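You operate a simulated robot arm through the tools that you are given. There is no shell and no other tool.

Carry out the task below with a simulated two-armed robot. There is one attempt and no reset: what you move stays moved.

TASK
Give each well of the green bay plate the card's dose.
Fine: from the one-dot trough, with the blue dosing head, no drips. End with it up and the deck slid out.

Only the result counts: the job must be done as asked and must still hold three seconds after the hand-in. Knocking over, shifting, dropping, spilling or breaking anything else fails it.

THE ROBOT
Two 6-joint arms with two-finger parallel grippers on one trunk that stands fixed in place. Base frame: the origin is at the foot of the trunk, x ahead of it, y to its left, z up. Units: mm, rad, N and s.
The left shoulder is at [-69, 177, 846], the right one opposite. With the tool pointing down near the work surface each hand reaches from about 400 to 720 mm from the base axis, measured 20 degrees to its own side. Payload 1.57 kg a hand.
The TCP of each hand is the grasp point between the finger pads, 30 mm short of the fingertips. In the tool frame z runs along the fingers and y along their closing line. The gripper opens to 80 mm. The fingers are 17 mm wide and 12 mm thick; the gripper's body (40 by 82 mm) begins 80 mm behind the TCP.
Orientation is that of the tool frame in the base frame, as a unit quaternion [x, y, z, w]. With the fingers straight down and closing along the base's y, the tool's x points along the base's -x, its y along +y and its z along -z.

THE INTERFACE
- The arms move only by the tool move_arm. It takes "left_plan", "right_plan" or both (then of equal length, played together; a hand with none holds still); each is a list of rows, each a list of 7 numbers: the shift along the tool's x, y, z in units of 500 mm (1.0 is 500 mm), then the turn, a rotation vector about the tool's x, y, z in units of 180 degrees (1.0 is 180 degrees), then the gripper command, from -1 (fully open) to 1 (shut), values between in proportion. In form: [[x, y, z, rx, ry, rz, fingers], ...]. A call has 1 to 20 rows; each row is the pose to reach, as a shift and turn from the pose commanded when the call began, along the tool's axes at that moment. A call with a number of a shift or a turn outside -1 to 1 is refused whole. Each row takes 0.2 s and may step no farther than 50 mm and 0.15 rad from the row before; otherwise, or with a gripper value out of range, the whole call is refused. A pose out of reach is approached as far as the arm can. The call stops where the force on the tool passes 90 N (or 10 N more than at its start, if that is more) or the arm is blocked; 0.2 s more then pass. Each finger travels about 72 mm/s and halts on what it meets, pressing with about 42 N; the grip force reading is that of the motor and also rises with nothing between the fingers. The clock runs only during rows and for 0.2 s after the last one: add rows that repeat a pose to give the fingers time. It gives the time, the measured TCP pose, the force on the tool (base axes), the opening and the grip force at its end, in the units of the frame above (readings bear some noise), with the torque about the TCP (base axes, N m) and any sound that the robot's microphone picked up, and new pictures: "pictures" is both (left out), scene, wrist or none (wrist: the cameras of the hands that moved).
- Cameras (640 x 400 px; columns grow to the right, rows downward): "scene" is now at [34.4, -29.5, 1589.1]; the picture's right is [-0.42, -0.91, 0.00], its down [-0.62, 0.28, -0.73] and it looks along [0.67, -0.31, -0.68] (base axes); focal length 307 px, centre (320, 200). "left" rides on the left gripper at [72, 7, -122] in its tool frame; the picture's right is [-0.09, 1.00, 0.00], its down [-0.84, -0.08, -0.54] and it looks along [-0.54, -0.05, 0.84] (tool axes); focal length 238 px, centre (320, 200). "right" rides on the right gripper at [72, -7, -122] in its tool frame; the picture's right is [0.09, 1.00, 0.00], its down [-0.84, 0.08, -0.54] and it looks along [-0.54, 0.05, 0.84] (tool axes); focal length 238 px, centre (320, 200). There is no depth. A picture from a camera that has moved, and an enlarged one, comes with that camera's place and axes in the base frame and with its lens. The place of the scene camera against the robot may be out by one fixed shift of up to 18 mm in any direction.
- move_column(by): slides the trunk up (or, below 0, down) by that many mm; the arms and the scene camera ride with it, the base frame stays. It gives what a move gives, with no picture.
- aim_head(pan, tilt): turns the head with the scene camera to pan (to the left, within 2.496 rad either way) and tilt (down, from -0.506 to 1.204), counted from straight ahead of the robot. It gives what a move gives, and a new picture of the scene camera.
- enlarge(camera, box): a new picture of the part [left, top, right, bottom] of that camera's present view, enlarged. It takes no simulated time.
- close_job(): hands the job in; it is judged then, once.

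Places have to be worked out from the pictures, the camera data and where the tool is seen. Open the grippers and draw the arms clear of the work before you hand the job in, unless the task says otherwise.

The tools are called after "Request:" by a JSON object that holds its "name" and its "arguments". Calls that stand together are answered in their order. move_arm: Moves the arms, as the interface text tells. Its arguments: {"type":"object","properties":{"left_plan":{"type":"array"},"right_plan":{"type":"array"},"pictures":{"type":"string","enum":["both","scene","wrist","none"]}},"required":[]} The other tools are called the same way: move_column (by) slides the trunk up or down; aim_head (pan, tilt) turns the head that bears the scene camera; enlarge (camera, box) takes an enlarged picture of a part of a camera's view; close_job () hands the job in.

At the start:

```text
t: 0.0
left_tcp_pos: [285.7, -19.5, 1363.4]
left_tool_rot: [0.0, 1.0, -0.001, 0.0]
left_ft_force: [0.6, -1.0, 0.2]
left_moment: [0.02, 0.01, 0.01]
left_finger_gap: 80.4
left_grasp_force: 0.0
right_tcp_pos: [256.3, -325.8, 1368.3]
right_tool_rot: [0.0, 1.0, 0.0, 0.0]
right_ft_force: [0.4, 0.1, 0.3]
right_moment: [-0.01, 0.01, 0.02]
right_finger_gap: 79.9
right_grasp_force: 0.1
trunk travel left (down, up): [-288.0, 40.0]
head pan, tilt: [-0.431, 0.749]
```

scene: 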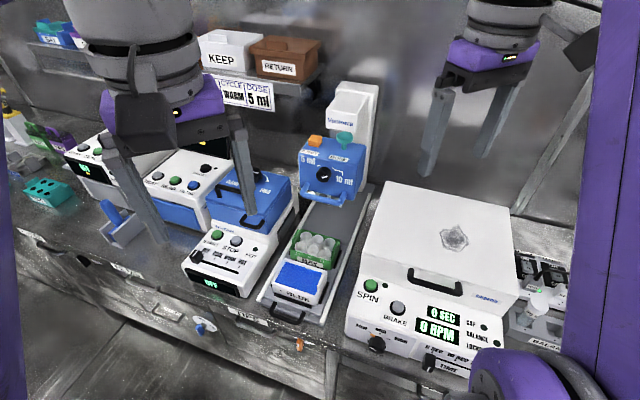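
right: 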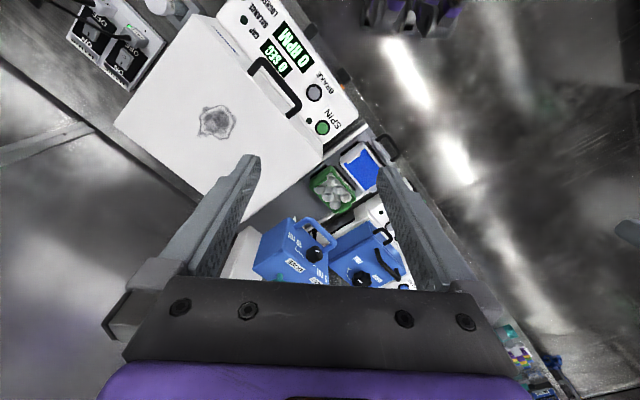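
left: 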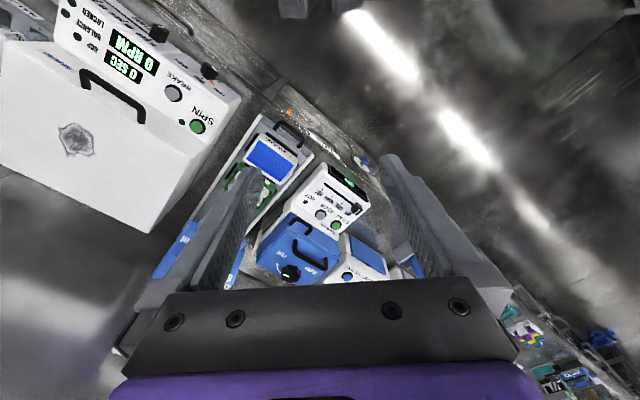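

The scene shows a blue dosing head on a column with a sliding deck below it that carries a green plate and a blue trough. I'll take enlarged views before moving anything.

Request:
{"name": "enlarge", "arguments": {"camera": "scene", "box": [250, 70, 400, 210]}}

Request:
{"name": "enlarge", "arguments": {"camera": "scene", "box": [230, 200, 390, 350]}}

Request:
{"name": "enlarge", "arguments": {"camera": "scene", "box": [190, 30, 330, 120]}}

Request:
{"name": "enlarge", "arguments": {"camera": "scene", "box": [130, 130, 310, 310]}}

```text
2.86 times, centred on (325, 140) of scene
camera zoom: at [34.4, -29.5, 1589.1], right [-0.42, -0.91, 0.0], down [-0.62, 0.28, -0.73], along [0.67, -0.31, -0.68], focal length 877 px, centre (306, 371)
```

zoom: 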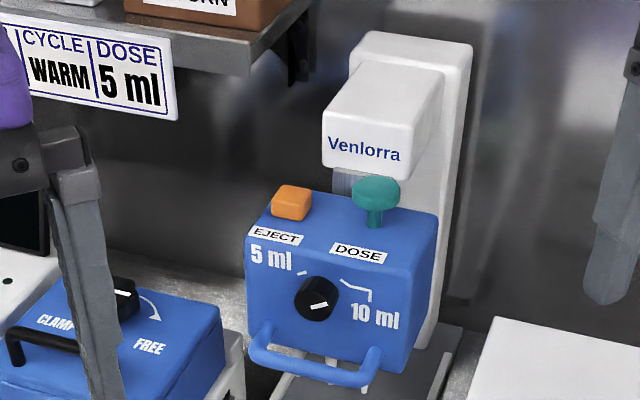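

```text
2.67 times, centred on (310, 275) of scene
camera zoom: at [34.4, -29.5, 1589.1], right [-0.42, -0.91, 0.0], down [-0.62, 0.28, -0.73], along [0.67, -0.31, -0.68], focal length 818 px, centre (347, 0)
```

zoom: 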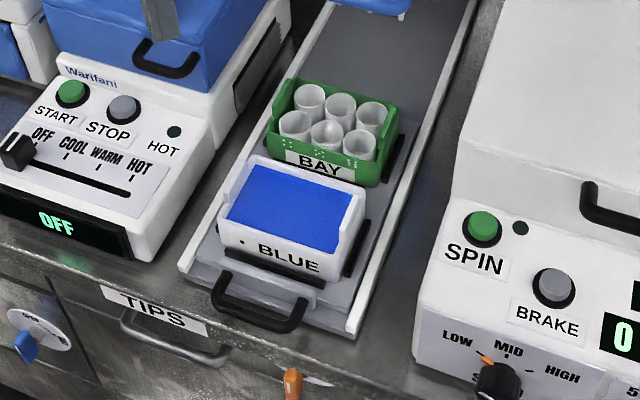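

```text
4.44 times, centred on (260, 75) of scene
camera zoom: at [34.4, -29.5, 1589.1], right [-0.42, -0.91, 0.0], down [-0.62, 0.28, -0.73], along [0.67, -0.31, -0.68], focal length 1364 px, centre (587, 756)
```

zoom: 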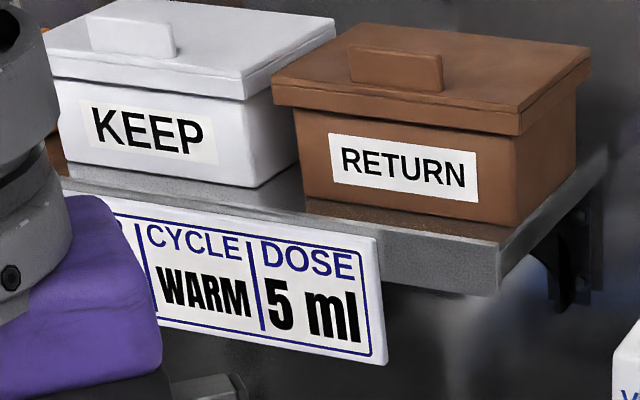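

```text
2.22 times, centred on (220, 220) of scene
camera zoom: at [34.4, -29.5, 1589.1], right [-0.42, -0.91, 0.0], down [-0.62, 0.28, -0.73], along [0.67, -0.31, -0.68], focal length 682 px, centre (542, 156)
```

zoom: 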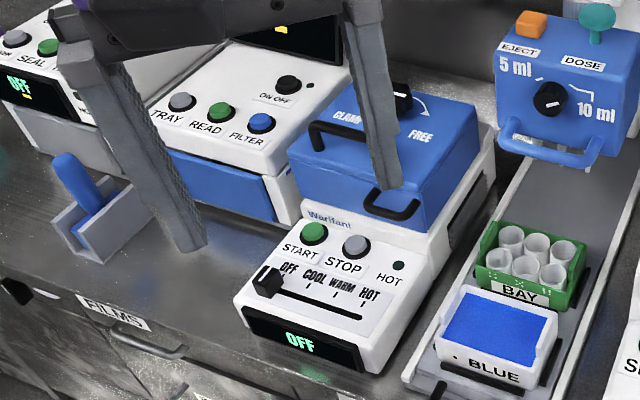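

The card reads DOSE 5 ml, though its left part is hidden, and the dial looks set near 5 ml. I'll turn the head to see the rest of the bench and the whole card.

Request:
{"name": "aim_head", "arguments": {"pan": 0.1, "tilt": 0.6}}

```text
t: 0.9
left_tcp_pos: [285.1, -19.5, 1361.8]
left_tool_rot: [0.0, 1.0, 0.0, -0.001]
left_ft_force: [0.1, -0.3, -0.7]
left_moment: [-0.02, 0.01, 0.0]
left_finger_gap: 80.0
left_grasp_force: 0.0
right_tcp_pos: [255.4, -325.9, 1368.3]
right_tool_rot: [0.0, 1.0, 0.0, 0.0]
right_ft_force: [0.1, -0.2, 0.4]
right_moment: [-0.01, 0.01, -0.02]
right_finger_gap: 80.2
right_grasp_force: 0.0
trunk travel left (down, up): [-288.0, 40.0]
head pan, tilt: [0.099, 0.6]
camera scene: at [47.0, 13.8, 1601.9], right [0.1, -1.0, 0.0], down [-0.56, -0.06, -0.82], along [0.82, 0.08, -0.57], focal length 307 px, centre (320, 200)
```

scene: 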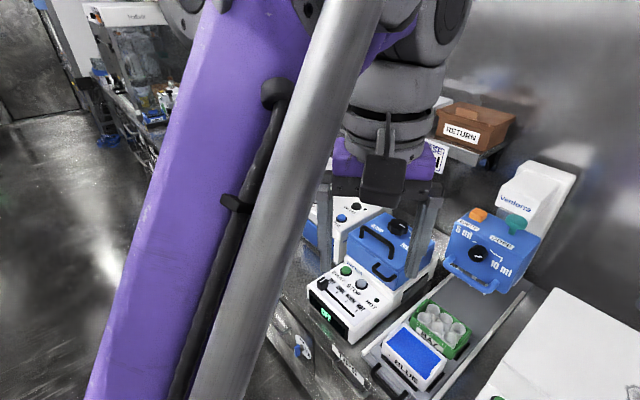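

The left arm blocks the view of the card and the bench. I'll swing the left hand about 270 mm to the left at its present height, where it should be clear of everything.

Request:
{"name": "move_arm", "arguments": {"left_plan": [[0, 0.09, 0, 0, 0, 0, -1], [0, 0.18, 0, 0, 0, 0, -1], [0, 0.27, 0, 0, 0, 0, -1], [0, 0.36, 0, 0, 0, 0, -1], [0, 0.45, 0, 0, 0, 0, -1], [0, 0.54, 0, 0, 0, 0, -1], [0, 0.63, 0, 0, 0, 0, -1], [0, 0.72, 0, 0, 0, 0, -1]], "pictures": "both"}}

```text
t: 2.8
left_tcp_pos: [285.4, 338.9, 1362.0]
left_tool_rot: [0.0, 1.0, -0.001, 0.0]
left_ft_force: [0.3, -0.9, 0.3]
left_moment: [-0.02, 0.04, -0.01]
left_finger_gap: 80.2
left_grasp_force: 0.0
right_tcp_pos: [257.2, -324.8, 1368.8]
right_tool_rot: [0.0, 1.0, -0.001, 0.0]
right_ft_force: [0.1, 0.3, -0.7]
right_moment: [0.0, 0.01, 0.03]
right_finger_gap: 80.0
right_grasp_force: 0.2
trunk travel left (down, up): [-288.0, 40.0]
head pan, tilt: [0.099, 0.6]
camera scene: at [47.5, 15.6, 1601.9], right [0.1, -0.99, 0.0], down [-0.56, -0.06, -0.82], along [0.82, 0.08, -0.57], focal length 307 px, centre (320, 200)
camera left: at [213.0, 347.2, 1483.9], right [0.09, 1.0, 0.0], down [0.84, -0.08, 0.54], along [0.54, -0.05, -0.84], focal length 238 px, centre (320, 200)
```

scene: 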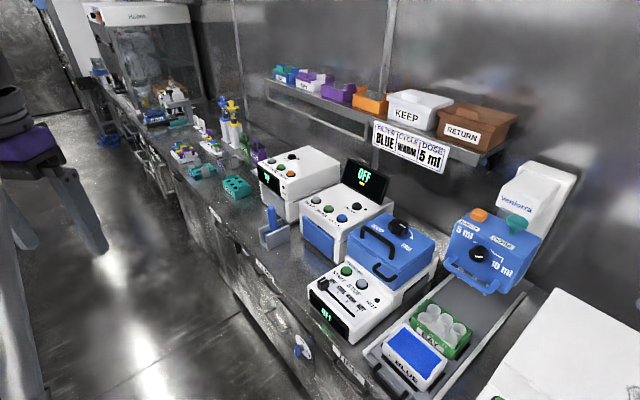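
left: 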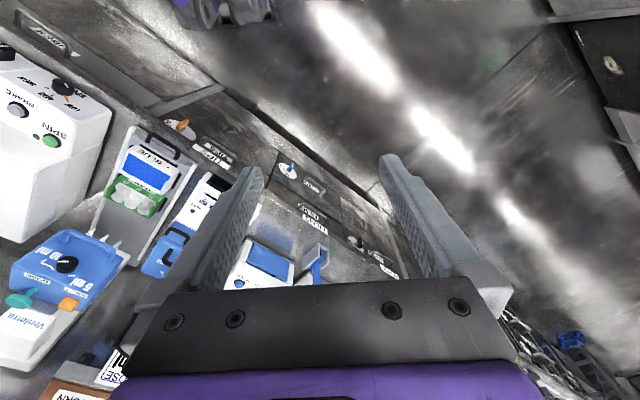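

Now the whole card is visible. I'll zoom in on the card, the dosing station and the shelf.

Request:
{"name": "enlarge", "arguments": {"camera": "scene", "box": [360, 110, 460, 180]}}

Request:
{"name": "enlarge", "arguments": {"camera": "scene", "box": [420, 150, 600, 320]}}

Request:
{"name": "enlarge", "arguments": {"camera": "scene", "box": [340, 270, 520, 400]}}

Request:
{"name": "enlarge", "arguments": {"camera": "left", "box": [0, 100, 230, 400]}}

Request:
{"name": "enlarge", "arguments": {"camera": "scene", "box": [250, 50, 400, 130]}}

Request:
{"name": "enlarge", "arguments": {"camera": "scene", "box": [150, 80, 290, 200]}}

```text
5.71 times, centred on (410, 145) of scene
camera zoom: at [47.5, 15.6, 1601.9], right [0.1, -0.99, 0.0], down [-0.56, -0.06, -0.82], along [0.82, 0.08, -0.57], focal length 1754 px, centre (-194, 514)
```

zoom: 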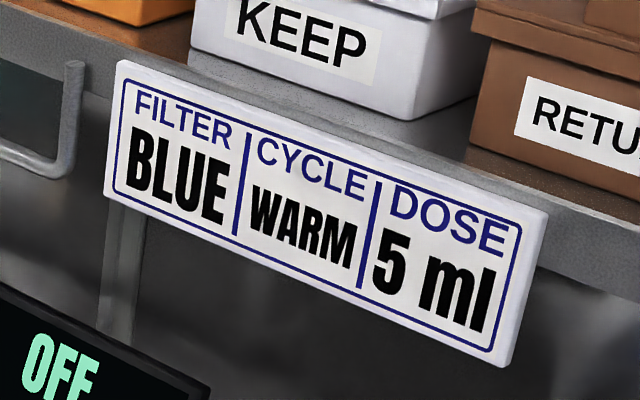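

```text
2.35 times, centred on (510, 235) of scene
camera zoom: at [47.5, 15.6, 1601.9], right [0.1, -0.99, 0.0], down [-0.56, -0.06, -0.82], along [0.82, 0.08, -0.57], focal length 722 px, centre (-127, 118)
```

zoom: 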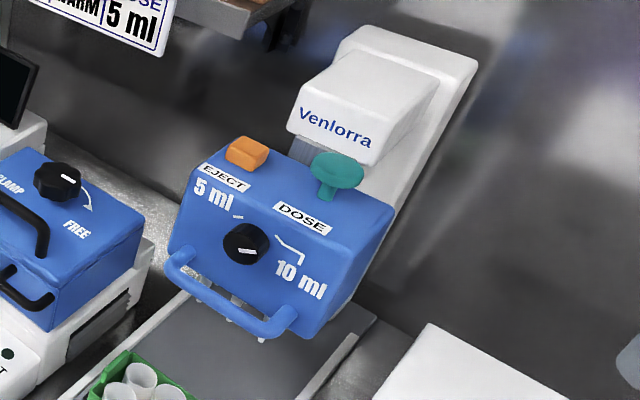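

```text
3.08 times, centred on (430, 335) of scene
camera zoom: at [47.5, 15.6, 1601.9], right [0.1, -0.99, 0.0], down [-0.56, -0.06, -0.82], along [0.82, 0.08, -0.57], focal length 944 px, centre (-18, -215)
```

zoom: 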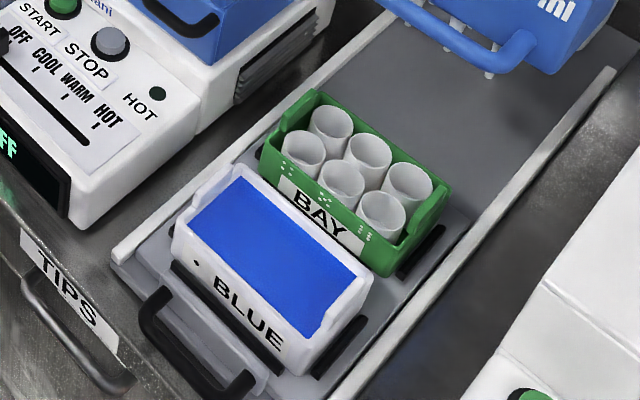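

```text
1.33 times, centred on (115, 250) of left
camera zoom: at [213.0, 347.2, 1483.9], right [0.09, 1.0, 0.0], down [0.84, -0.08, 0.54], along [0.54, -0.05, -0.84], focal length 318 px, centre (593, 133)
```

zoom: 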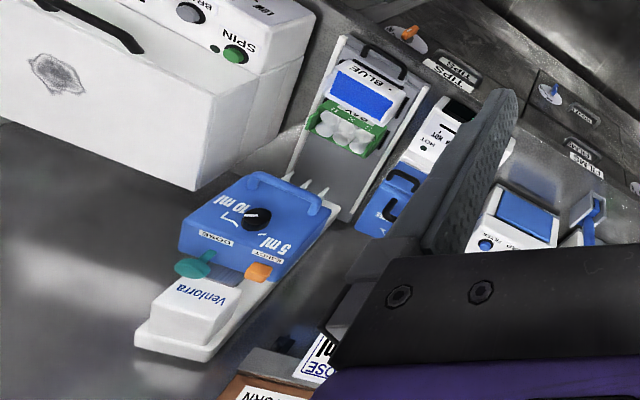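

```text
4.27 times, centred on (325, 90) of scene
camera zoom: at [47.5, 15.6, 1601.9], right [0.1, -0.99, 0.0], down [-0.56, -0.06, -0.82], along [0.82, 0.08, -0.57], focal length 1310 px, centre (299, 669)
```

zoom: 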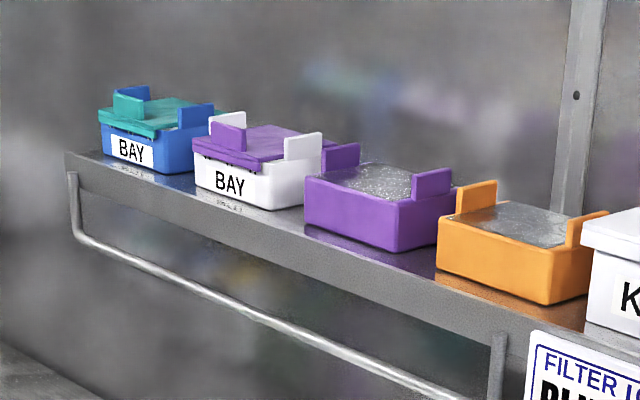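

```text
3.33 times, centred on (220, 140) of scene
camera zoom: at [47.5, 15.6, 1601.9], right [0.1, -0.99, 0.0], down [-0.56, -0.06, -0.82], along [0.82, 0.08, -0.57], focal length 1023 px, centre (653, 400)
```

zoom: 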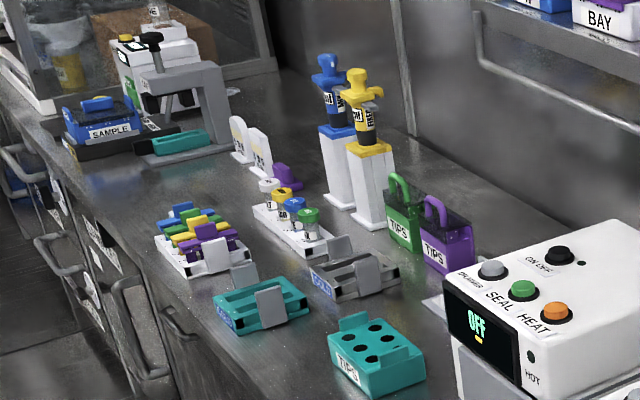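

The card says DOSE 5 ml. I'll look to the right as well, in case there is another trough or station there, then bring the right wrist camera close to the dosing head.

Request:
{"name": "aim_head", "arguments": {"pan": -1.0, "tilt": 0.75}}

```text
t: 4.1
left_tcp_pos: [285.5, 337.6, 1362.2]
left_tool_rot: [0.001, 1.0, 0.0, 0.0]
left_ft_force: [-0.9, 0.3, 0.8]
left_moment: [0.02, 0.01, -0.03]
left_finger_gap: 80.1
left_grasp_force: 0.1
right_tcp_pos: [255.4, -325.2, 1369.3]
right_tool_rot: [0.0, 1.0, 0.0, 0.0]
right_ft_force: [0.1, 0.5, -0.4]
right_moment: [-0.01, 0.03, 0.01]
right_finger_gap: 79.9
right_grasp_force: 0.0
trunk travel left (down, up): [-288.0, 40.0]
head pan, tilt: [-1.0, 0.75]
camera scene: at [3.9, -64.6, 1589.0], right [-0.84, -0.54, 0.0], down [-0.37, 0.57, -0.73], along [0.4, -0.62, -0.68], focal length 307 px, centre (320, 200)
```

scene: 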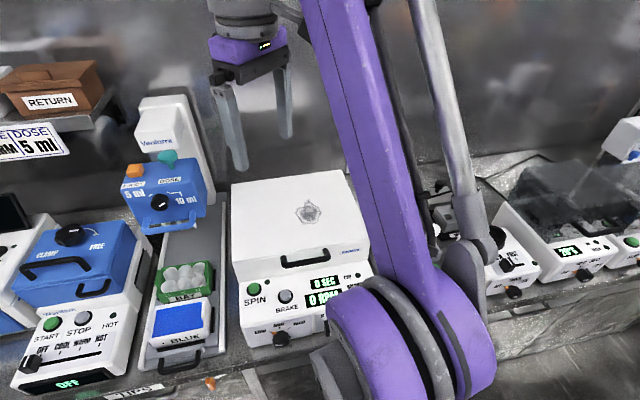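

The BLUE trough on the deck, with one dot, is the only trough I see. I'll bring the right hand toward the station, yawed about -45° so its camera looks along the deck axis at the head.

Request:
{"name": "move_arm", "arguments": {"right_plan": [[-0.036, 0.044, 0.03, 0, 0, 0.031, -1], [-0.072, 0.088, 0.06, 0, 0, 0.062, -1], [-0.108, 0.131, 0.09, 0, 0, 0.094, -1], [-0.144, 0.175, 0.119, 0, 0, 0.125, -1], [-0.18, 0.219, 0.149, 0, 0, 0.156, -1], [-0.216, 0.263, 0.179, 0, 0, 0.187, -1], [-0.252, 0.306, 0.208, 0, 0, 0.219, -1], [-0.288, 0.35, 0.238, 0, 0, 0.25, -1]], "pictures": "both"}}

```text
t: 5.9
left_tcp_pos: [285.7, 337.1, 1361.4]
left_tool_rot: [0.0, 1.0, 0.0, 0.0]
left_ft_force: [-0.2, -0.1, 0.2]
left_moment: [-0.02, -0.02, 0.02]
left_finger_gap: 80.1
left_grasp_force: 0.0
right_tcp_pos: [401.2, -148.4, 1249.6]
right_tool_rot: [0.384, 0.923, 0.0, 0.0]
right_ft_force: [0.6, -0.9, -0.6]
right_moment: [-0.05, 0.0, -0.01]
right_finger_gap: 80.1
right_grasp_force: 0.0
trunk travel left (down, up): [-288.0, 40.0]
head pan, tilt: [-1.0, 0.75]
camera scene: at [4.8, -64.1, 1589.0], right [-0.84, -0.54, 0.0], down [-0.37, 0.57, -0.73], along [0.39, -0.62, -0.68], focal length 307 px, centre (320, 200)
camera right: at [344.7, -101.6, 1369.4], right [0.64, 0.77, 0.0], down [0.65, -0.54, 0.54], along [0.42, -0.35, -0.84], focal length 238 px, centre (320, 200)
```

scene: 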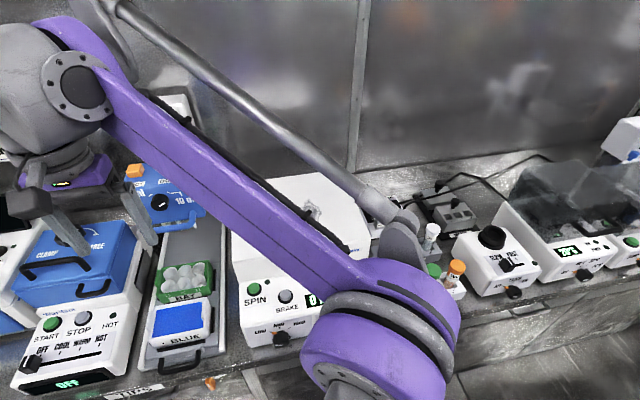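
right: 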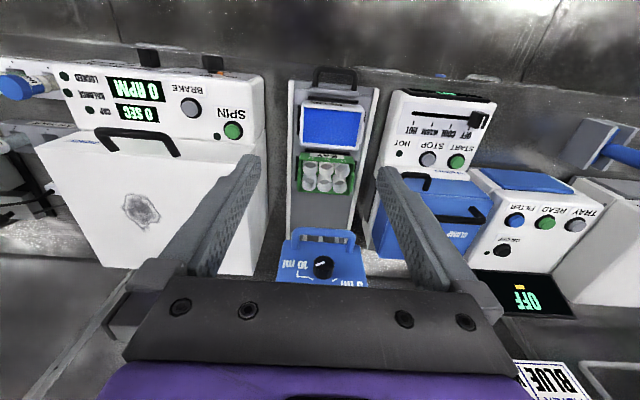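

The right wrist view is upside down, but the deck now runs nearly along the image's vertical, so the deck axis is at about -45° yaw. I'll enlarge the head, the dial and the deck.

Request:
{"name": "enlarge", "arguments": {"camera": "right", "box": [260, 60, 400, 290]}}

Request:
{"name": "enlarge", "arguments": {"camera": "right", "box": [270, 215, 390, 290]}}

Request:
{"name": "enlarge", "arguments": {"camera": "scene", "box": [120, 150, 240, 250]}}

Request:
{"name": "enlarge", "arguments": {"camera": "scene", "box": [120, 240, 260, 380]}}

```text
1.74 times, centred on (330, 175) of right
camera zoom: at [344.7, -101.6, 1369.4], right [0.64, 0.77, 0.0], down [0.65, -0.54, 0.54], along [0.42, -0.35, -0.84], focal length 414 px, centre (303, 244)
```

zoom: 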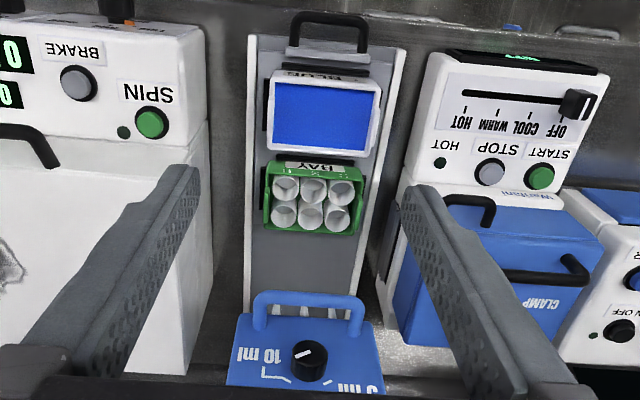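

```text
5.33 times, centred on (330, 252) of right
camera zoom: at [344.7, -101.6, 1369.4], right [0.64, 0.77, 0.0], down [0.65, -0.54, 0.54], along [0.42, -0.35, -0.84], focal length 1271 px, centre (267, -80)
```

zoom: 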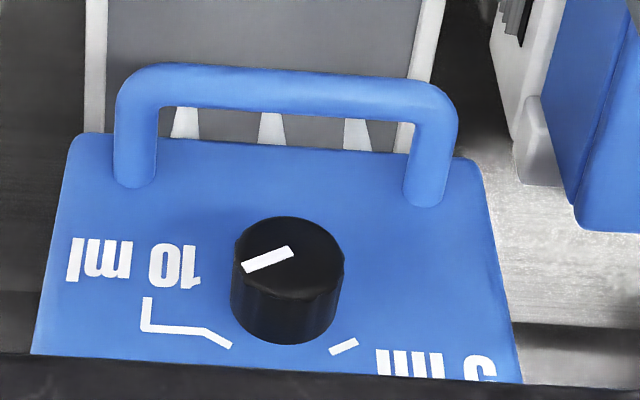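

```text
4.00 times, centred on (180, 200) of scene
camera zoom: at [4.8, -64.1, 1589.0], right [-0.84, -0.54, 0.0], down [-0.37, 0.57, -0.73], along [0.39, -0.62, -0.68], focal length 1228 px, centre (880, 200)
```

zoom: 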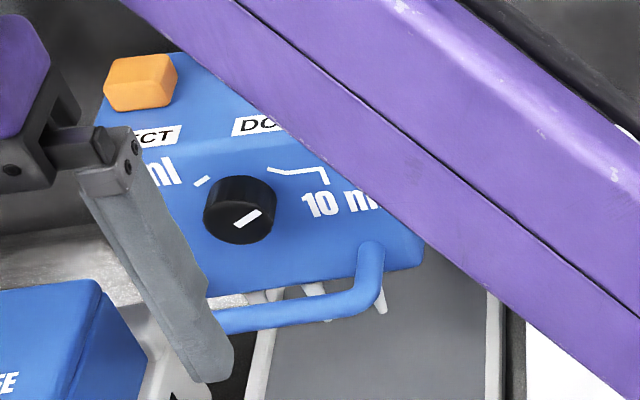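

```text
2.86 times, centred on (190, 310) of scene
camera zoom: at [4.8, -64.1, 1589.0], right [-0.84, -0.54, 0.0], down [-0.37, 0.57, -0.73], along [0.39, -0.62, -0.68], focal length 877 px, centre (691, -114)
```

zoom: 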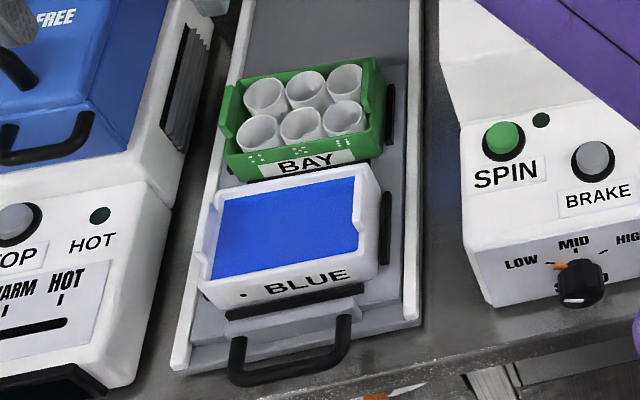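

The dial's mark matters, so I'll zoom tightly on it from both cameras. Enlarging re-renders at higher resolution.

Request:
{"name": "enlarge", "arguments": {"camera": "scene", "box": [130, 180, 185, 215]}}

Request:
{"name": "enlarge", "arguments": {"camera": "right", "box": [300, 250, 350, 285]}}

Request:
{"name": "enlarge", "arguments": {"camera": "right", "box": [280, 225, 370, 255]}}

Request:
{"name": "enlarge", "arguments": {"camera": "left", "box": [0, 220, 130, 320]}}

```text
11.43 times, centred on (158, 198) of scene
camera zoom: at [4.8, -64.1, 1589.0], right [-0.84, -0.54, 0.0], down [-0.37, 0.57, -0.73], along [0.39, -0.62, -0.68], focal length 3508 px, centre (2177, 229)
```

zoom: 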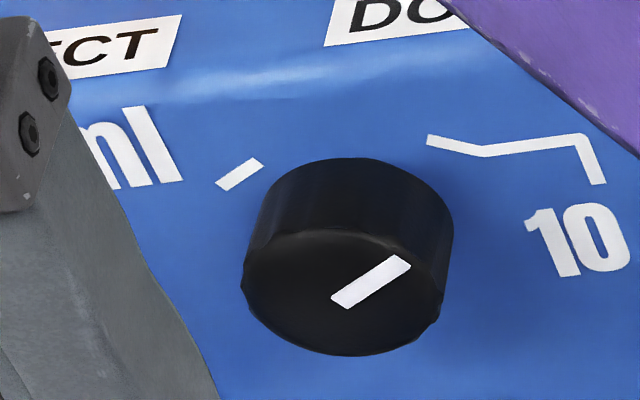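

```text
11.43 times, centred on (325, 268) of right
camera zoom: at [344.7, -101.6, 1369.4], right [0.64, 0.77, 0.0], down [0.65, -0.54, 0.54], along [0.42, -0.35, -0.84], focal length 2724 px, centre (263, -571)
```

zoom: 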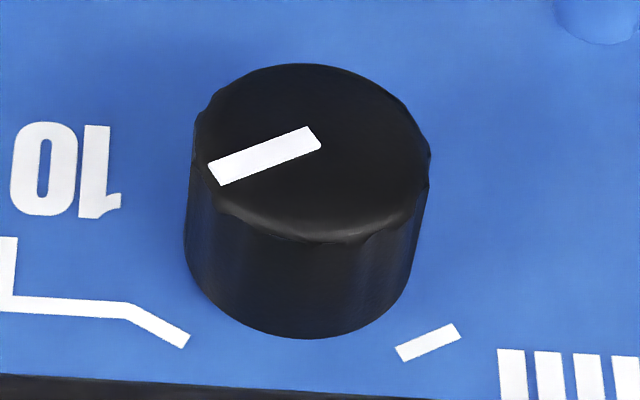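

```text
7.11 times, centred on (325, 240) of right
camera zoom: at [344.7, -101.6, 1369.4], right [0.64, 0.77, 0.0], down [0.65, -0.54, 0.54], along [0.42, -0.35, -0.84], focal length 1695 px, centre (284, -84)
```

zoom: 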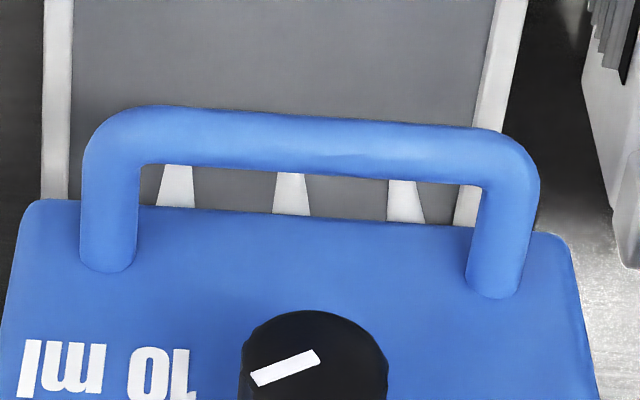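

```text
4.00 times, centred on (65, 270) of left
camera zoom: at [213.7, 345.6, 1484.0], right [0.09, 1.0, 0.0], down [0.84, -0.08, 0.54], along [0.54, -0.05, -0.84], focal length 953 px, centre (1340, -80)
```

zoom: 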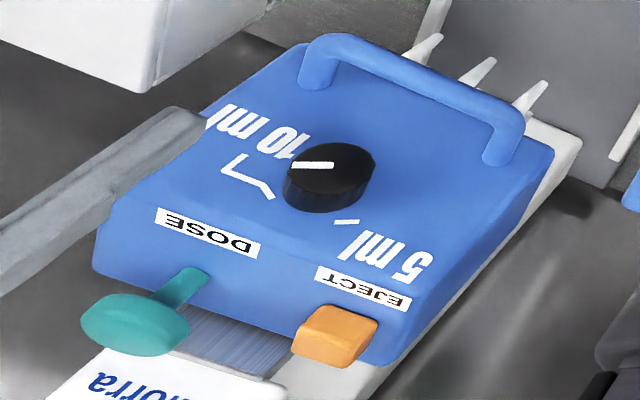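

From two wrist views I triangulate the dial's face to about (593,-298,1082) and the head's handle bar to about (580,-288,1014). The pointer seems to sit on the 10 ml side. I'll tilt the right tool 45° toward the panel, about 180 mm off, to get a frontal view.

Request:
{"name": "move_arm", "arguments": {"right_plan": [[-0.029, 0.007, 0.01, 0, -0.031, 0, -1], [-0.057, 0.015, 0.02, 0, -0.0625, 0, -1], [-0.086, 0.022, 0.031, 0, -0.094, 0, -1], [-0.115, 0.03, 0.041, 0, -0.125, 0, -1], [-0.143, 0.037, 0.051, 0, -0.156, 0, -1], [-0.172, 0.045, 0.062, 0, -0.1875, 0, -1], [-0.2, 0.052, 0.072, 0, -0.219, 0, -1], [-0.229, 0.0594, 0.082, 0, -0.25, 0, -1]], "pictures": "both"}}

```text
t: 7.7
left_tcp_pos: [286.1, 337.5, 1362.4]
left_tool_rot: [-0.001, 1.0, 0.0, 0.0]
left_ft_force: [0.2, -0.1, -0.1]
left_moment: [-0.01, 0.03, 0.03]
left_finger_gap: 80.0
left_grasp_force: 0.1
right_tcp_pos: [501.5, -209.2, 1209.2]
right_tool_rot: [0.352, 0.854, -0.146, 0.355]
right_ft_force: [-0.5, -0.1, 0.4]
right_moment: [0.0, 0.0, -0.03]
right_finger_gap: 80.0
right_grasp_force: 0.1
trunk travel left (down, up): [-288.0, 40.0]
head pan, tilt: [-1.0, 0.75]
camera scene: at [4.0, -64.6, 1589.0], right [-0.84, -0.54, 0.0], down [-0.37, 0.57, -0.73], along [0.4, -0.62, -0.68], focal length 307 px, centre (320, 200)
camera right: at [399.3, -117.5, 1243.3], right [0.66, 0.75, -0.06], down [0.2, -0.09, 0.98], along [0.73, -0.65, -0.21], focal length 238 px, centre (320, 200)
```

scene: 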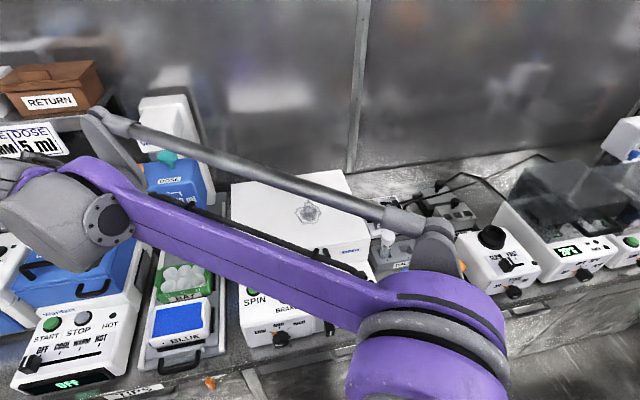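
right: 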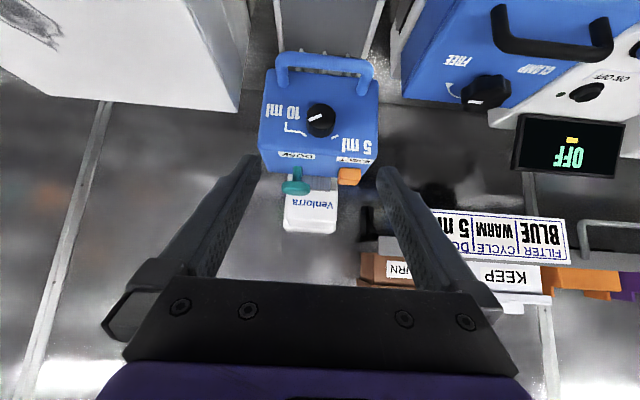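

A good near-frontal view of the head, upside down in the image. I'll zoom in on it.

Request:
{"name": "enlarge", "arguments": {"camera": "right", "box": [250, 40, 390, 240]}}

Request:
{"name": "enlarge", "arguments": {"camera": "right", "box": [280, 90, 360, 140]}}

Request:
{"name": "enlarge", "arguments": {"camera": "right", "box": [260, 140, 380, 215]}}

Request:
{"name": "enlarge", "arguments": {"camera": "right", "box": [260, 45, 390, 100]}}

```text
2.00 times, centred on (320, 140) of right
camera zoom: at [399.3, -117.5, 1243.3], right [0.66, 0.75, -0.06], down [0.2, -0.09, 0.98], along [0.73, -0.65, -0.21], focal length 477 px, centre (320, 320)
```

zoom: 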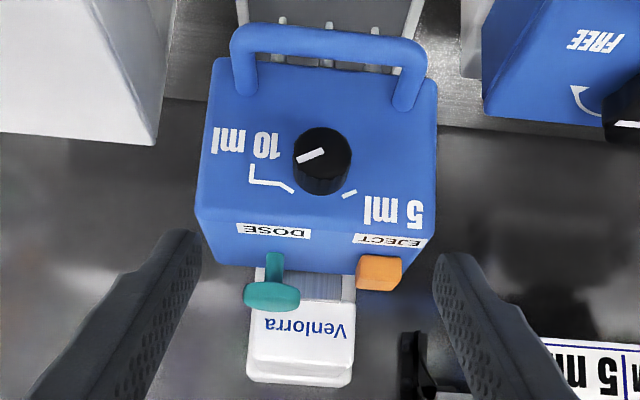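

```text
8.00 times, centred on (320, 115) of right
camera zoom: at [399.3, -117.5, 1243.3], right [0.66, 0.75, -0.06], down [0.2, -0.09, 0.98], along [0.73, -0.65, -0.21], focal length 1907 px, centre (320, 880)
```

zoom: 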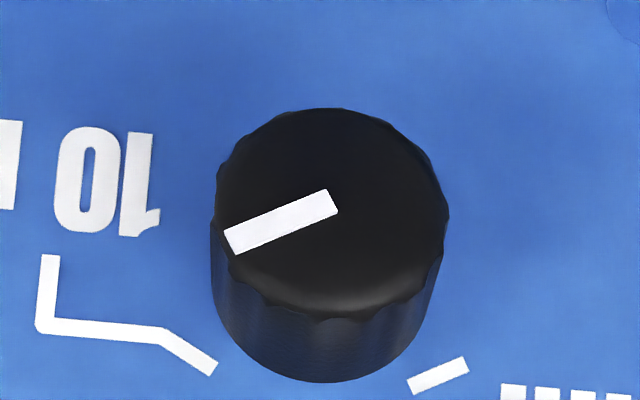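

```text
5.33 times, centred on (320, 178) of right
camera zoom: at [399.3, -117.5, 1243.3], right [0.66, 0.75, -0.06], down [0.2, -0.09, 0.98], along [0.73, -0.65, -0.21], focal length 1271 px, centre (320, 320)
```

zoom: 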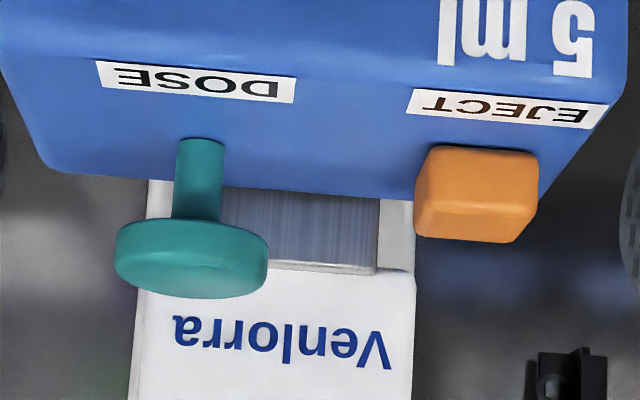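

```text
4.92 times, centred on (325, 72) of right
camera zoom: at [399.3, -117.5, 1243.3], right [0.66, 0.75, -0.06], down [0.2, -0.09, 0.98], along [0.73, -0.65, -0.21], focal length 1173 px, centre (295, 828)
```

zoom: 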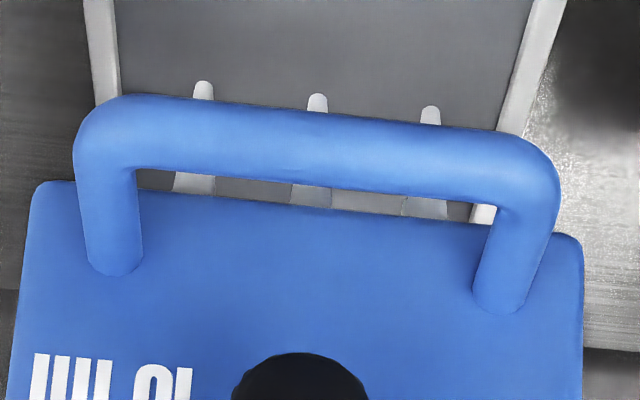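

The frontal view shows the pointer at about +60°, on the 10 ml tick, so it has to be turned about 120° counter-clockwise to the 5 ml tick. The panel is nearly vertical, so I'll bring the right tool to near-horizontal, about 100 mm in front of the knob.

Request:
{"name": "move_arm", "arguments": {"right_plan": [[0.021, 0, 0.035, 0, -0.037, 0, -1], [0.043, 0.001, 0.07, 0, -0.074, 0, -1], [0.064, 0.001, 0.106, 0, -0.111, 0, -1], [0.085, 0.001, 0.141, 0, -0.148, 0, -1], [0.107, 0.001, 0.176, 0, -0.185, 0, -1], [0.128, 0.0016, 0.2116, 0, -0.2222, 0, -1], [0.128, 0.0016, 0.2116, 0, -0.2222, 0, -1]], "pictures": "both"}}

```text
t: 9.3
left_tcp_pos: [284.3, 338.3, 1361.2]
left_tool_rot: [0.0, 1.0, -0.001, 0.0]
left_ft_force: [0.2, -0.2, 0.5]
left_moment: [0.02, 0.01, -0.02]
left_finger_gap: 80.0
left_grasp_force: 0.0
right_tcp_pos: [522.5, -229.1, 1089.3]
right_tool_rot: [0.281, 0.681, -0.258, 0.625]
right_ft_force: [0.3, -0.3, 0.1]
right_moment: [0.05, 0.03, -0.01]
right_finger_gap: 79.9
right_grasp_force: 0.1
trunk travel left (down, up): [-288.0, 40.0]
head pan, tilt: [-1.0, 0.75]
camera scene: at [3.2, -64.6, 1589.0], right [-0.84, -0.54, 0.0], down [-0.37, 0.57, -0.73], along [0.4, -0.62, -0.68], focal length 307 px, centre (320, 200)
camera right: at [426.1, -144.1, 1027.0], right [0.7, 0.71, -0.09], down [-0.28, 0.39, 0.88], along [0.66, -0.59, 0.47], focal length 238 px, centre (320, 200)
```

scene: 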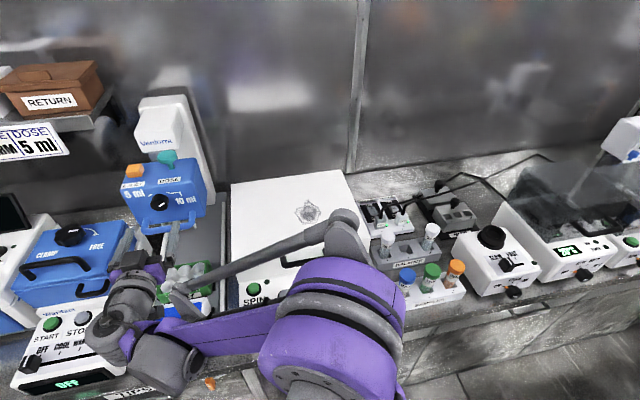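
right: 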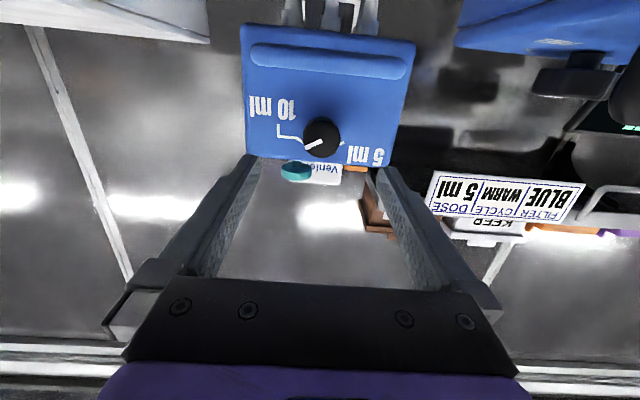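

The knob appears at (322,138), right where the tool axis should be at 100 mm depth. I'll zoom in to check the panel tilt and the alignment.

Request:
{"name": "enlarge", "arguments": {"camera": "right", "box": [270, 90, 370, 180]}}

Request:
{"name": "enlarge", "arguments": {"camera": "right", "box": [230, 0, 430, 120]}}

Request:
{"name": "enlarge", "arguments": {"camera": "scene", "box": [90, 150, 240, 340]}}

```text
4.44 times, centred on (320, 135) of right
camera zoom: at [426.1, -144.1, 1027.0], right [0.7, 0.71, -0.09], down [-0.28, 0.39, 0.88], along [0.66, -0.59, 0.47], focal length 1059 px, centre (320, 489)
```

zoom: 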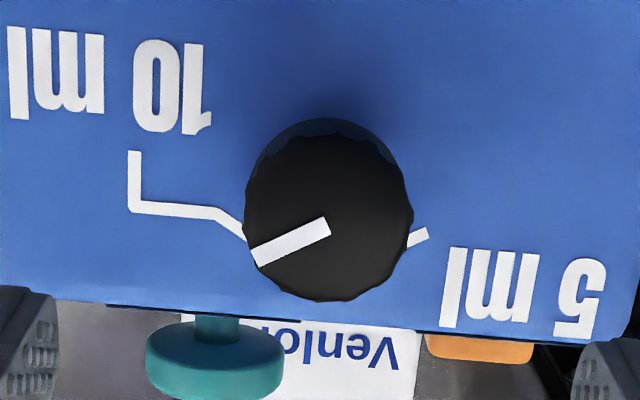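

```text
3.20 times, centred on (330, 60) of right
camera zoom: at [426.1, -144.1, 1027.0], right [0.7, 0.71, -0.09], down [-0.28, 0.39, 0.88], along [0.66, -0.59, 0.47], focal length 763 px, centre (288, 648)
```

zoom: 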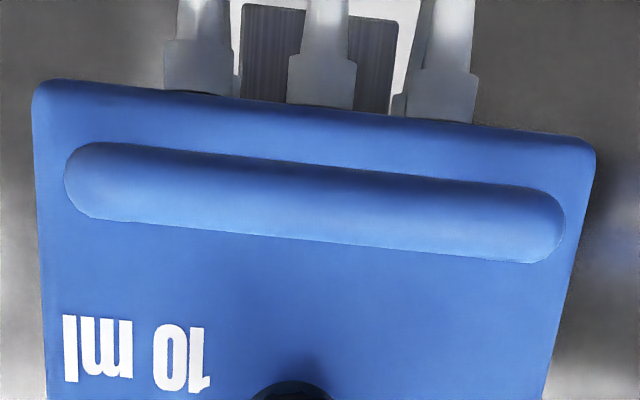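

```text
2.11 times, centred on (165, 245) of scene
camera zoom: at [3.2, -64.6, 1589.0], right [-0.84, -0.54, 0.0], down [-0.37, 0.57, -0.73], along [0.4, -0.62, -0.68], focal length 646 px, centre (646, 105)
```

zoom: 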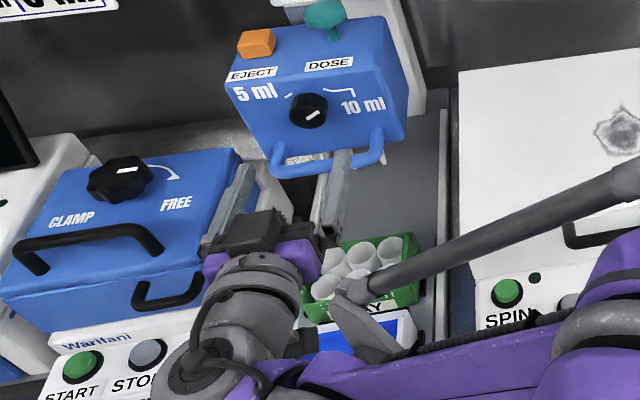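

The panel is vertical to within a few degrees and the knob axis sits about 8 mm below my tool axis. I'll level the tool, drop it 8 mm, and half-close the fingers to 56 mm.

Request:
{"name": "move_arm", "arguments": {"right_plan": [[0.008, 0.001, 0.001, 0, -0.014, 0, -0.4], [0.0166, 0.002, 0.002, 0, -0.0278, 0, -0.4]], "pictures": "none"}}

Request:
{"name": "move_arm", "arguments": {"right_plan": [[0, 0, 0, 0, 0, 0.042, -0.4], [0, 0, 0, 0, 0, 0.083, -0.4], [0, 0, 0, 0, 0, 0.125, -0.4], [0, 0, 0, 0, 0, 0.167, -0.4], [0, 0, 0, 0, 0, 0.208, -0.4], [0, 0, 0, 0, 0, 0.25, -0.4], [0, 0, 0, 0, 0, 0.292, -0.4], [0, 0, 0, 0, 0, 0.333, -0.4], [0, 0, 0, 0, 0, 0.333, -0.4]], "pictures": "both"}}

```text
t: 9.9
left_tcp_pos: [286.2, 337.6, 1361.5]
left_tool_rot: [0.0, 1.0, 0.0, 0.001]
left_ft_force: [0.0, 0.0, -0.6]
left_moment: [0.0, -0.03, 0.0]
left_finger_gap: 80.0
left_grasp_force: 0.0
right_tcp_pos: [523.0, -230.6, 1079.6]
right_tool_rot: [0.271, 0.653, -0.271, 0.653]
right_ft_force: [-0.2, 0.2, -0.8]
right_moment: [0.03, 0.04, 0.0]
right_finger_gap: 55.9
right_grasp_force: 0.1
trunk travel left (down, up): [-288.0, 40.0]
head pan, tilt: [-1.0, 0.75]
```

```text
t: 11.9
left_tcp_pos: [285.1, 338.5, 1361.3]
left_tool_rot: [0.0, 1.0, 0.0, 0.001]
left_ft_force: [0.9, 0.5, 0.0]
left_moment: [0.0, 0.02, 0.01]
left_finger_gap: 80.0
left_grasp_force: 0.0
right_tcp_pos: [524.2, -229.8, 1080.8]
right_tool_rot: [0.56, 0.431, 0.092, 0.701]
right_ft_force: [-0.2, 0.4, -0.2]
right_moment: [-0.01, 0.03, -0.01]
right_finger_gap: 56.0
right_grasp_force: 0.0
trunk travel left (down, up): [-288.0, 40.0]
head pan, tilt: [-1.0, 0.75]
camera scene: at [3.9, -64.6, 1589.0], right [-0.84, -0.54, 0.0], down [-0.37, 0.57, -0.73], along [0.4, -0.62, -0.68], focal length 307 px, centre (320, 200)
camera right: at [478.6, -101.5, 1037.9], right [0.41, 0.41, 0.82], down [-0.87, -0.1, 0.48], along [0.28, -0.91, 0.31], focal length 238 px, centre (320, 200)
```

scene: 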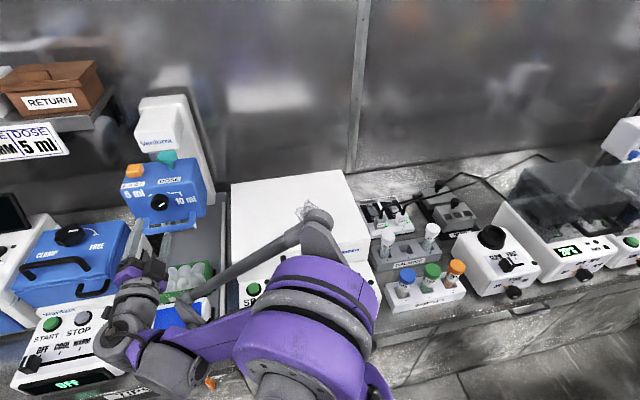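
right: 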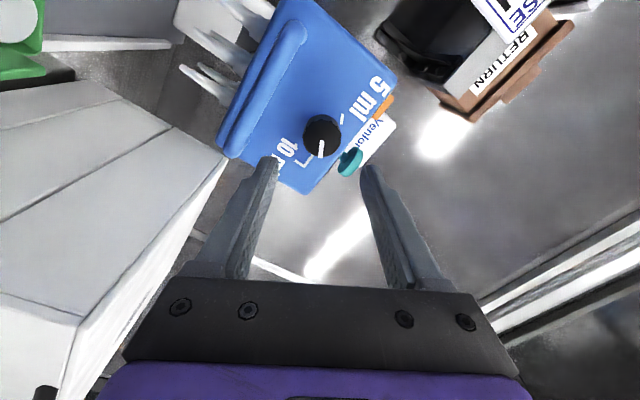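

Roll +60° is reachable. I'll advance about 83 mm so the fingertips straddle the knob, stopping short of the panel.

Request:
{"name": "move_arm", "arguments": {"right_plan": [[0, 0, 0.04, 0, 0, 0, -0.4], [0, 0, 0.08, 0, 0, 0, -0.4], [0, 0, 0.12, 0, 0, 0, -0.4], [0, 0, 0.15, 0, 0, 0, -0.4], [0, 0, 0.166, 0, 0, 0, -0.4]], "pictures": "wrist"}}

```text
t: 13.1
left_tcp_pos: [285.4, 336.7, 1361.7]
left_tool_rot: [0.0, 1.0, 0.0, 0.0]
left_ft_force: [0.4, -0.2, 0.7]
left_moment: [-0.01, -0.01, 0.0]
left_finger_gap: 80.1
left_grasp_force: 0.1
right_tcp_pos: [581.9, -289.0, 1079.5]
right_tool_rot: [0.561, 0.432, 0.092, 0.701]
right_ft_force: [-0.3, -0.1, 0.1]
right_moment: [-0.02, -0.03, -0.04]
right_finger_gap: 55.8
right_grasp_force: 0.1
trunk travel left (down, up): [-288.0, 40.0]
head pan, tilt: [-1.0, 0.75]
camera right: at [536.7, -160.8, 1037.2], right [0.41, 0.41, 0.82], down [-0.87, -0.1, 0.49], along [0.28, -0.91, 0.31], focal length 238 px, centre (320, 200)
```

right: 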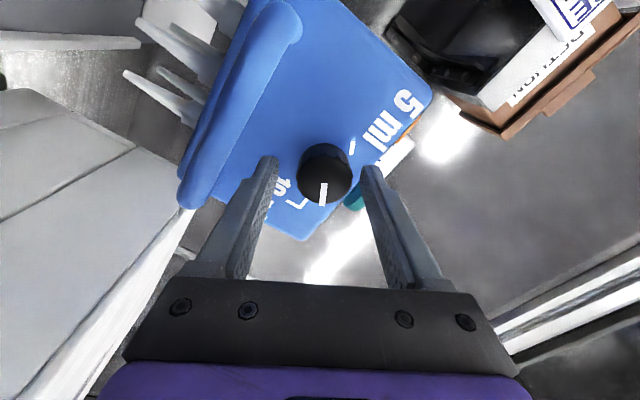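

The fingertips straddle the knob, with its face about 15 mm inside them and well centred. I'll close on it now.

Request:
{"name": "move_arm", "arguments": {"right_plan": [[0, 0, 0, 0, 0, 0, 1], [0, 0, 0, 0, 0, 0, 1], [0, 0, 0, 0, 0, 0, 1]], "pictures": "wrist"}}

```text
t: 13.9
left_tcp_pos: [286.5, 337.7, 1361.1]
left_tool_rot: [0.0, 1.0, 0.0, 0.0]
left_ft_force: [-0.5, 0.5, 0.0]
left_moment: [-0.02, 0.01, -0.02]
left_finger_gap: 79.8
left_grasp_force: 0.2
right_tcp_pos: [583.4, -289.5, 1082.1]
right_tool_rot: [0.56, 0.431, 0.092, 0.701]
right_ft_force: [9.3, 1.0, 8.7]
right_moment: [-0.1, -0.12, 0.01]
right_finger_gap: 35.6
right_grasp_force: 42.3
trunk travel left (down, up): [-288.0, 40.0]
head pan, tilt: [-1.0, 0.75]
camera right: at [537.4, -159.7, 1037.3], right [0.41, 0.41, 0.82], down [-0.87, -0.1, 0.49], along [0.28, -0.91, 0.31], focal length 238 px, centre (320, 200)
```

right: 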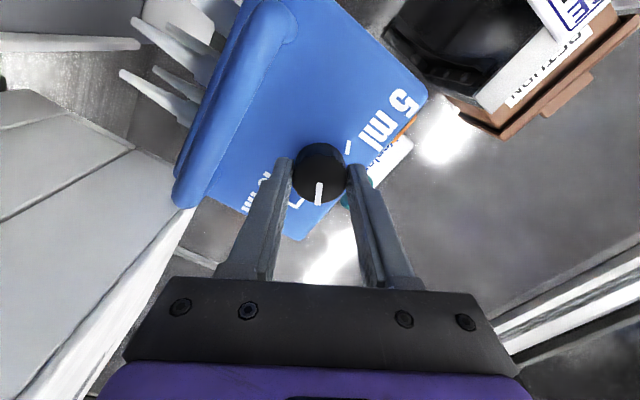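

The knob is gripped (gap 35.6 mm) with about 11 N of side force, so I'm roughly 2 mm off its axis. I'll shift 2.3 mm along tool +y to relieve that and turn the first 60° counter-clockwise.

Request:
{"name": "move_arm", "arguments": {"right_plan": [[0, 0.0046, 0, 0, 0, 0, 1], [0, 0.0046, 0, 0, 0, -0.0417, 1], [0, 0.0046, 0, 0, 0, -0.0833, 1], [0, 0.0046, 0, 0, 0, -0.125, 1], [0, 0.0046, 0, 0, 0, -0.1667, 1], [0, 0.0046, 0, 0, 0, -0.2083, 1], [0, 0.0046, 0, 0, 0, -0.25, 1], [0, 0.0046, 0, 0, 0, -0.2917, 1], [0, 0.0046, 0, 0, 0, -0.3333, 1]], "pictures": "wrist"}}

```text
t: 15.9
left_tcp_pos: [283.9, 337.0, 1362.2]
left_tool_rot: [0.0, 1.0, 0.0, 0.0]
left_ft_force: [0.2, -0.5, 0.1]
left_moment: [0.04, 0.01, -0.02]
left_finger_gap: 80.0
left_grasp_force: 0.0
right_tcp_pos: [583.5, -288.3, 1082.1]
right_tool_rot: [0.27, 0.653, -0.271, 0.653]
right_ft_force: [-4.2, -3.2, 2.5]
right_moment: [-0.17, -0.18, 0.31]
right_finger_gap: 35.4
right_grasp_force: 42.0
trunk travel left (down, up): [-288.0, 40.0]
head pan, tilt: [-1.0, 0.75]
camera right: at [490.8, -206.5, 1009.0], right [0.7, 0.7, -0.09], down [-0.33, 0.44, 0.84], along [0.63, -0.56, 0.54], focal length 238 px, centre (320, 200)
```

right: 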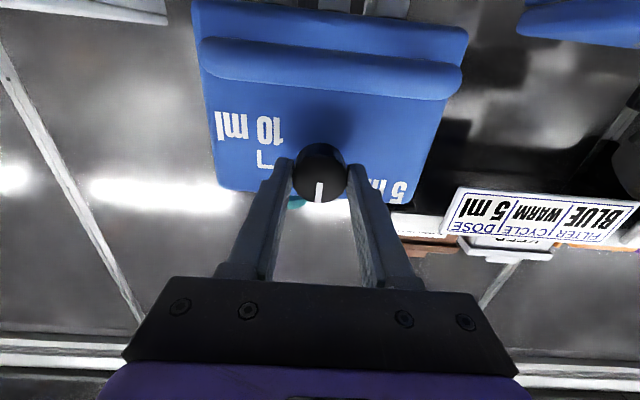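

The knob follows; its mark now points straight up on the panel. I'll turn the remaining 60°.

Request:
{"name": "move_arm", "arguments": {"right_plan": [[0, 0, 0, 0, 0, -0.0417, 1], [0, 0, 0, 0, 0, -0.0833, 1], [0, 0, 0, 0, 0, -0.125, 1], [0, 0, 0, 0, 0, -0.1667, 1], [0, 0, 0, 0, 0, -0.2083, 1], [0, 0, 0, 0, 0, -0.25, 1], [0, 0, 0, 0, 0, -0.2917, 1], [0, 0, 0, 0, 0, -0.3333, 1], [0, 0, 0, 0, 0, -0.3333, 1]], "pictures": "wrist"}}

Request:
{"name": "enlarge", "arguments": {"camera": "right", "box": [240, 90, 400, 230]}}

```text
t: 17.9
left_tcp_pos: [284.7, 338.0, 1362.6]
left_tool_rot: [-0.001, 1.0, 0.0, 0.001]
left_ft_force: [0.7, -0.5, 0.0]
left_moment: [-0.01, -0.02, -0.04]
left_finger_gap: 80.1
left_grasp_force: 0.0
right_tcp_pos: [583.4, -288.3, 1083.4]
right_tool_rot: [-0.093, 0.701, -0.561, 0.43]
right_ft_force: [-10.6, -2.4, -2.0]
right_moment: [0.47, 0.5, -0.31]
right_finger_gap: 35.5
right_grasp_force: 42.2
trunk travel left (down, up): [-288.0, 40.0]
head pan, tilt: [-1.0, 0.75]
camera right: at [448.8, -248.5, 1051.5], right [0.3, 0.3, -0.91], down [0.16, 0.92, 0.35], along [0.94, -0.25, 0.23], focal length 238 px, centre (320, 200)
```

right: 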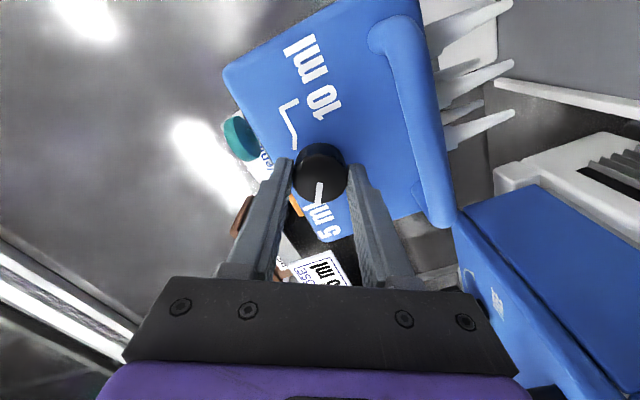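

```text
2.86 times, centred on (320, 160) of right
camera zoom: at [448.8, -248.5, 1051.5], right [0.3, 0.3, -0.91], down [0.16, 0.92, 0.35], along [0.94, -0.25, 0.23], focal length 681 px, centre (320, 314)
```

zoom: 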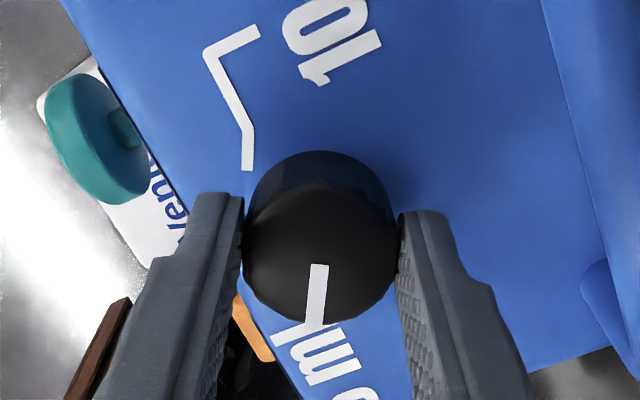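

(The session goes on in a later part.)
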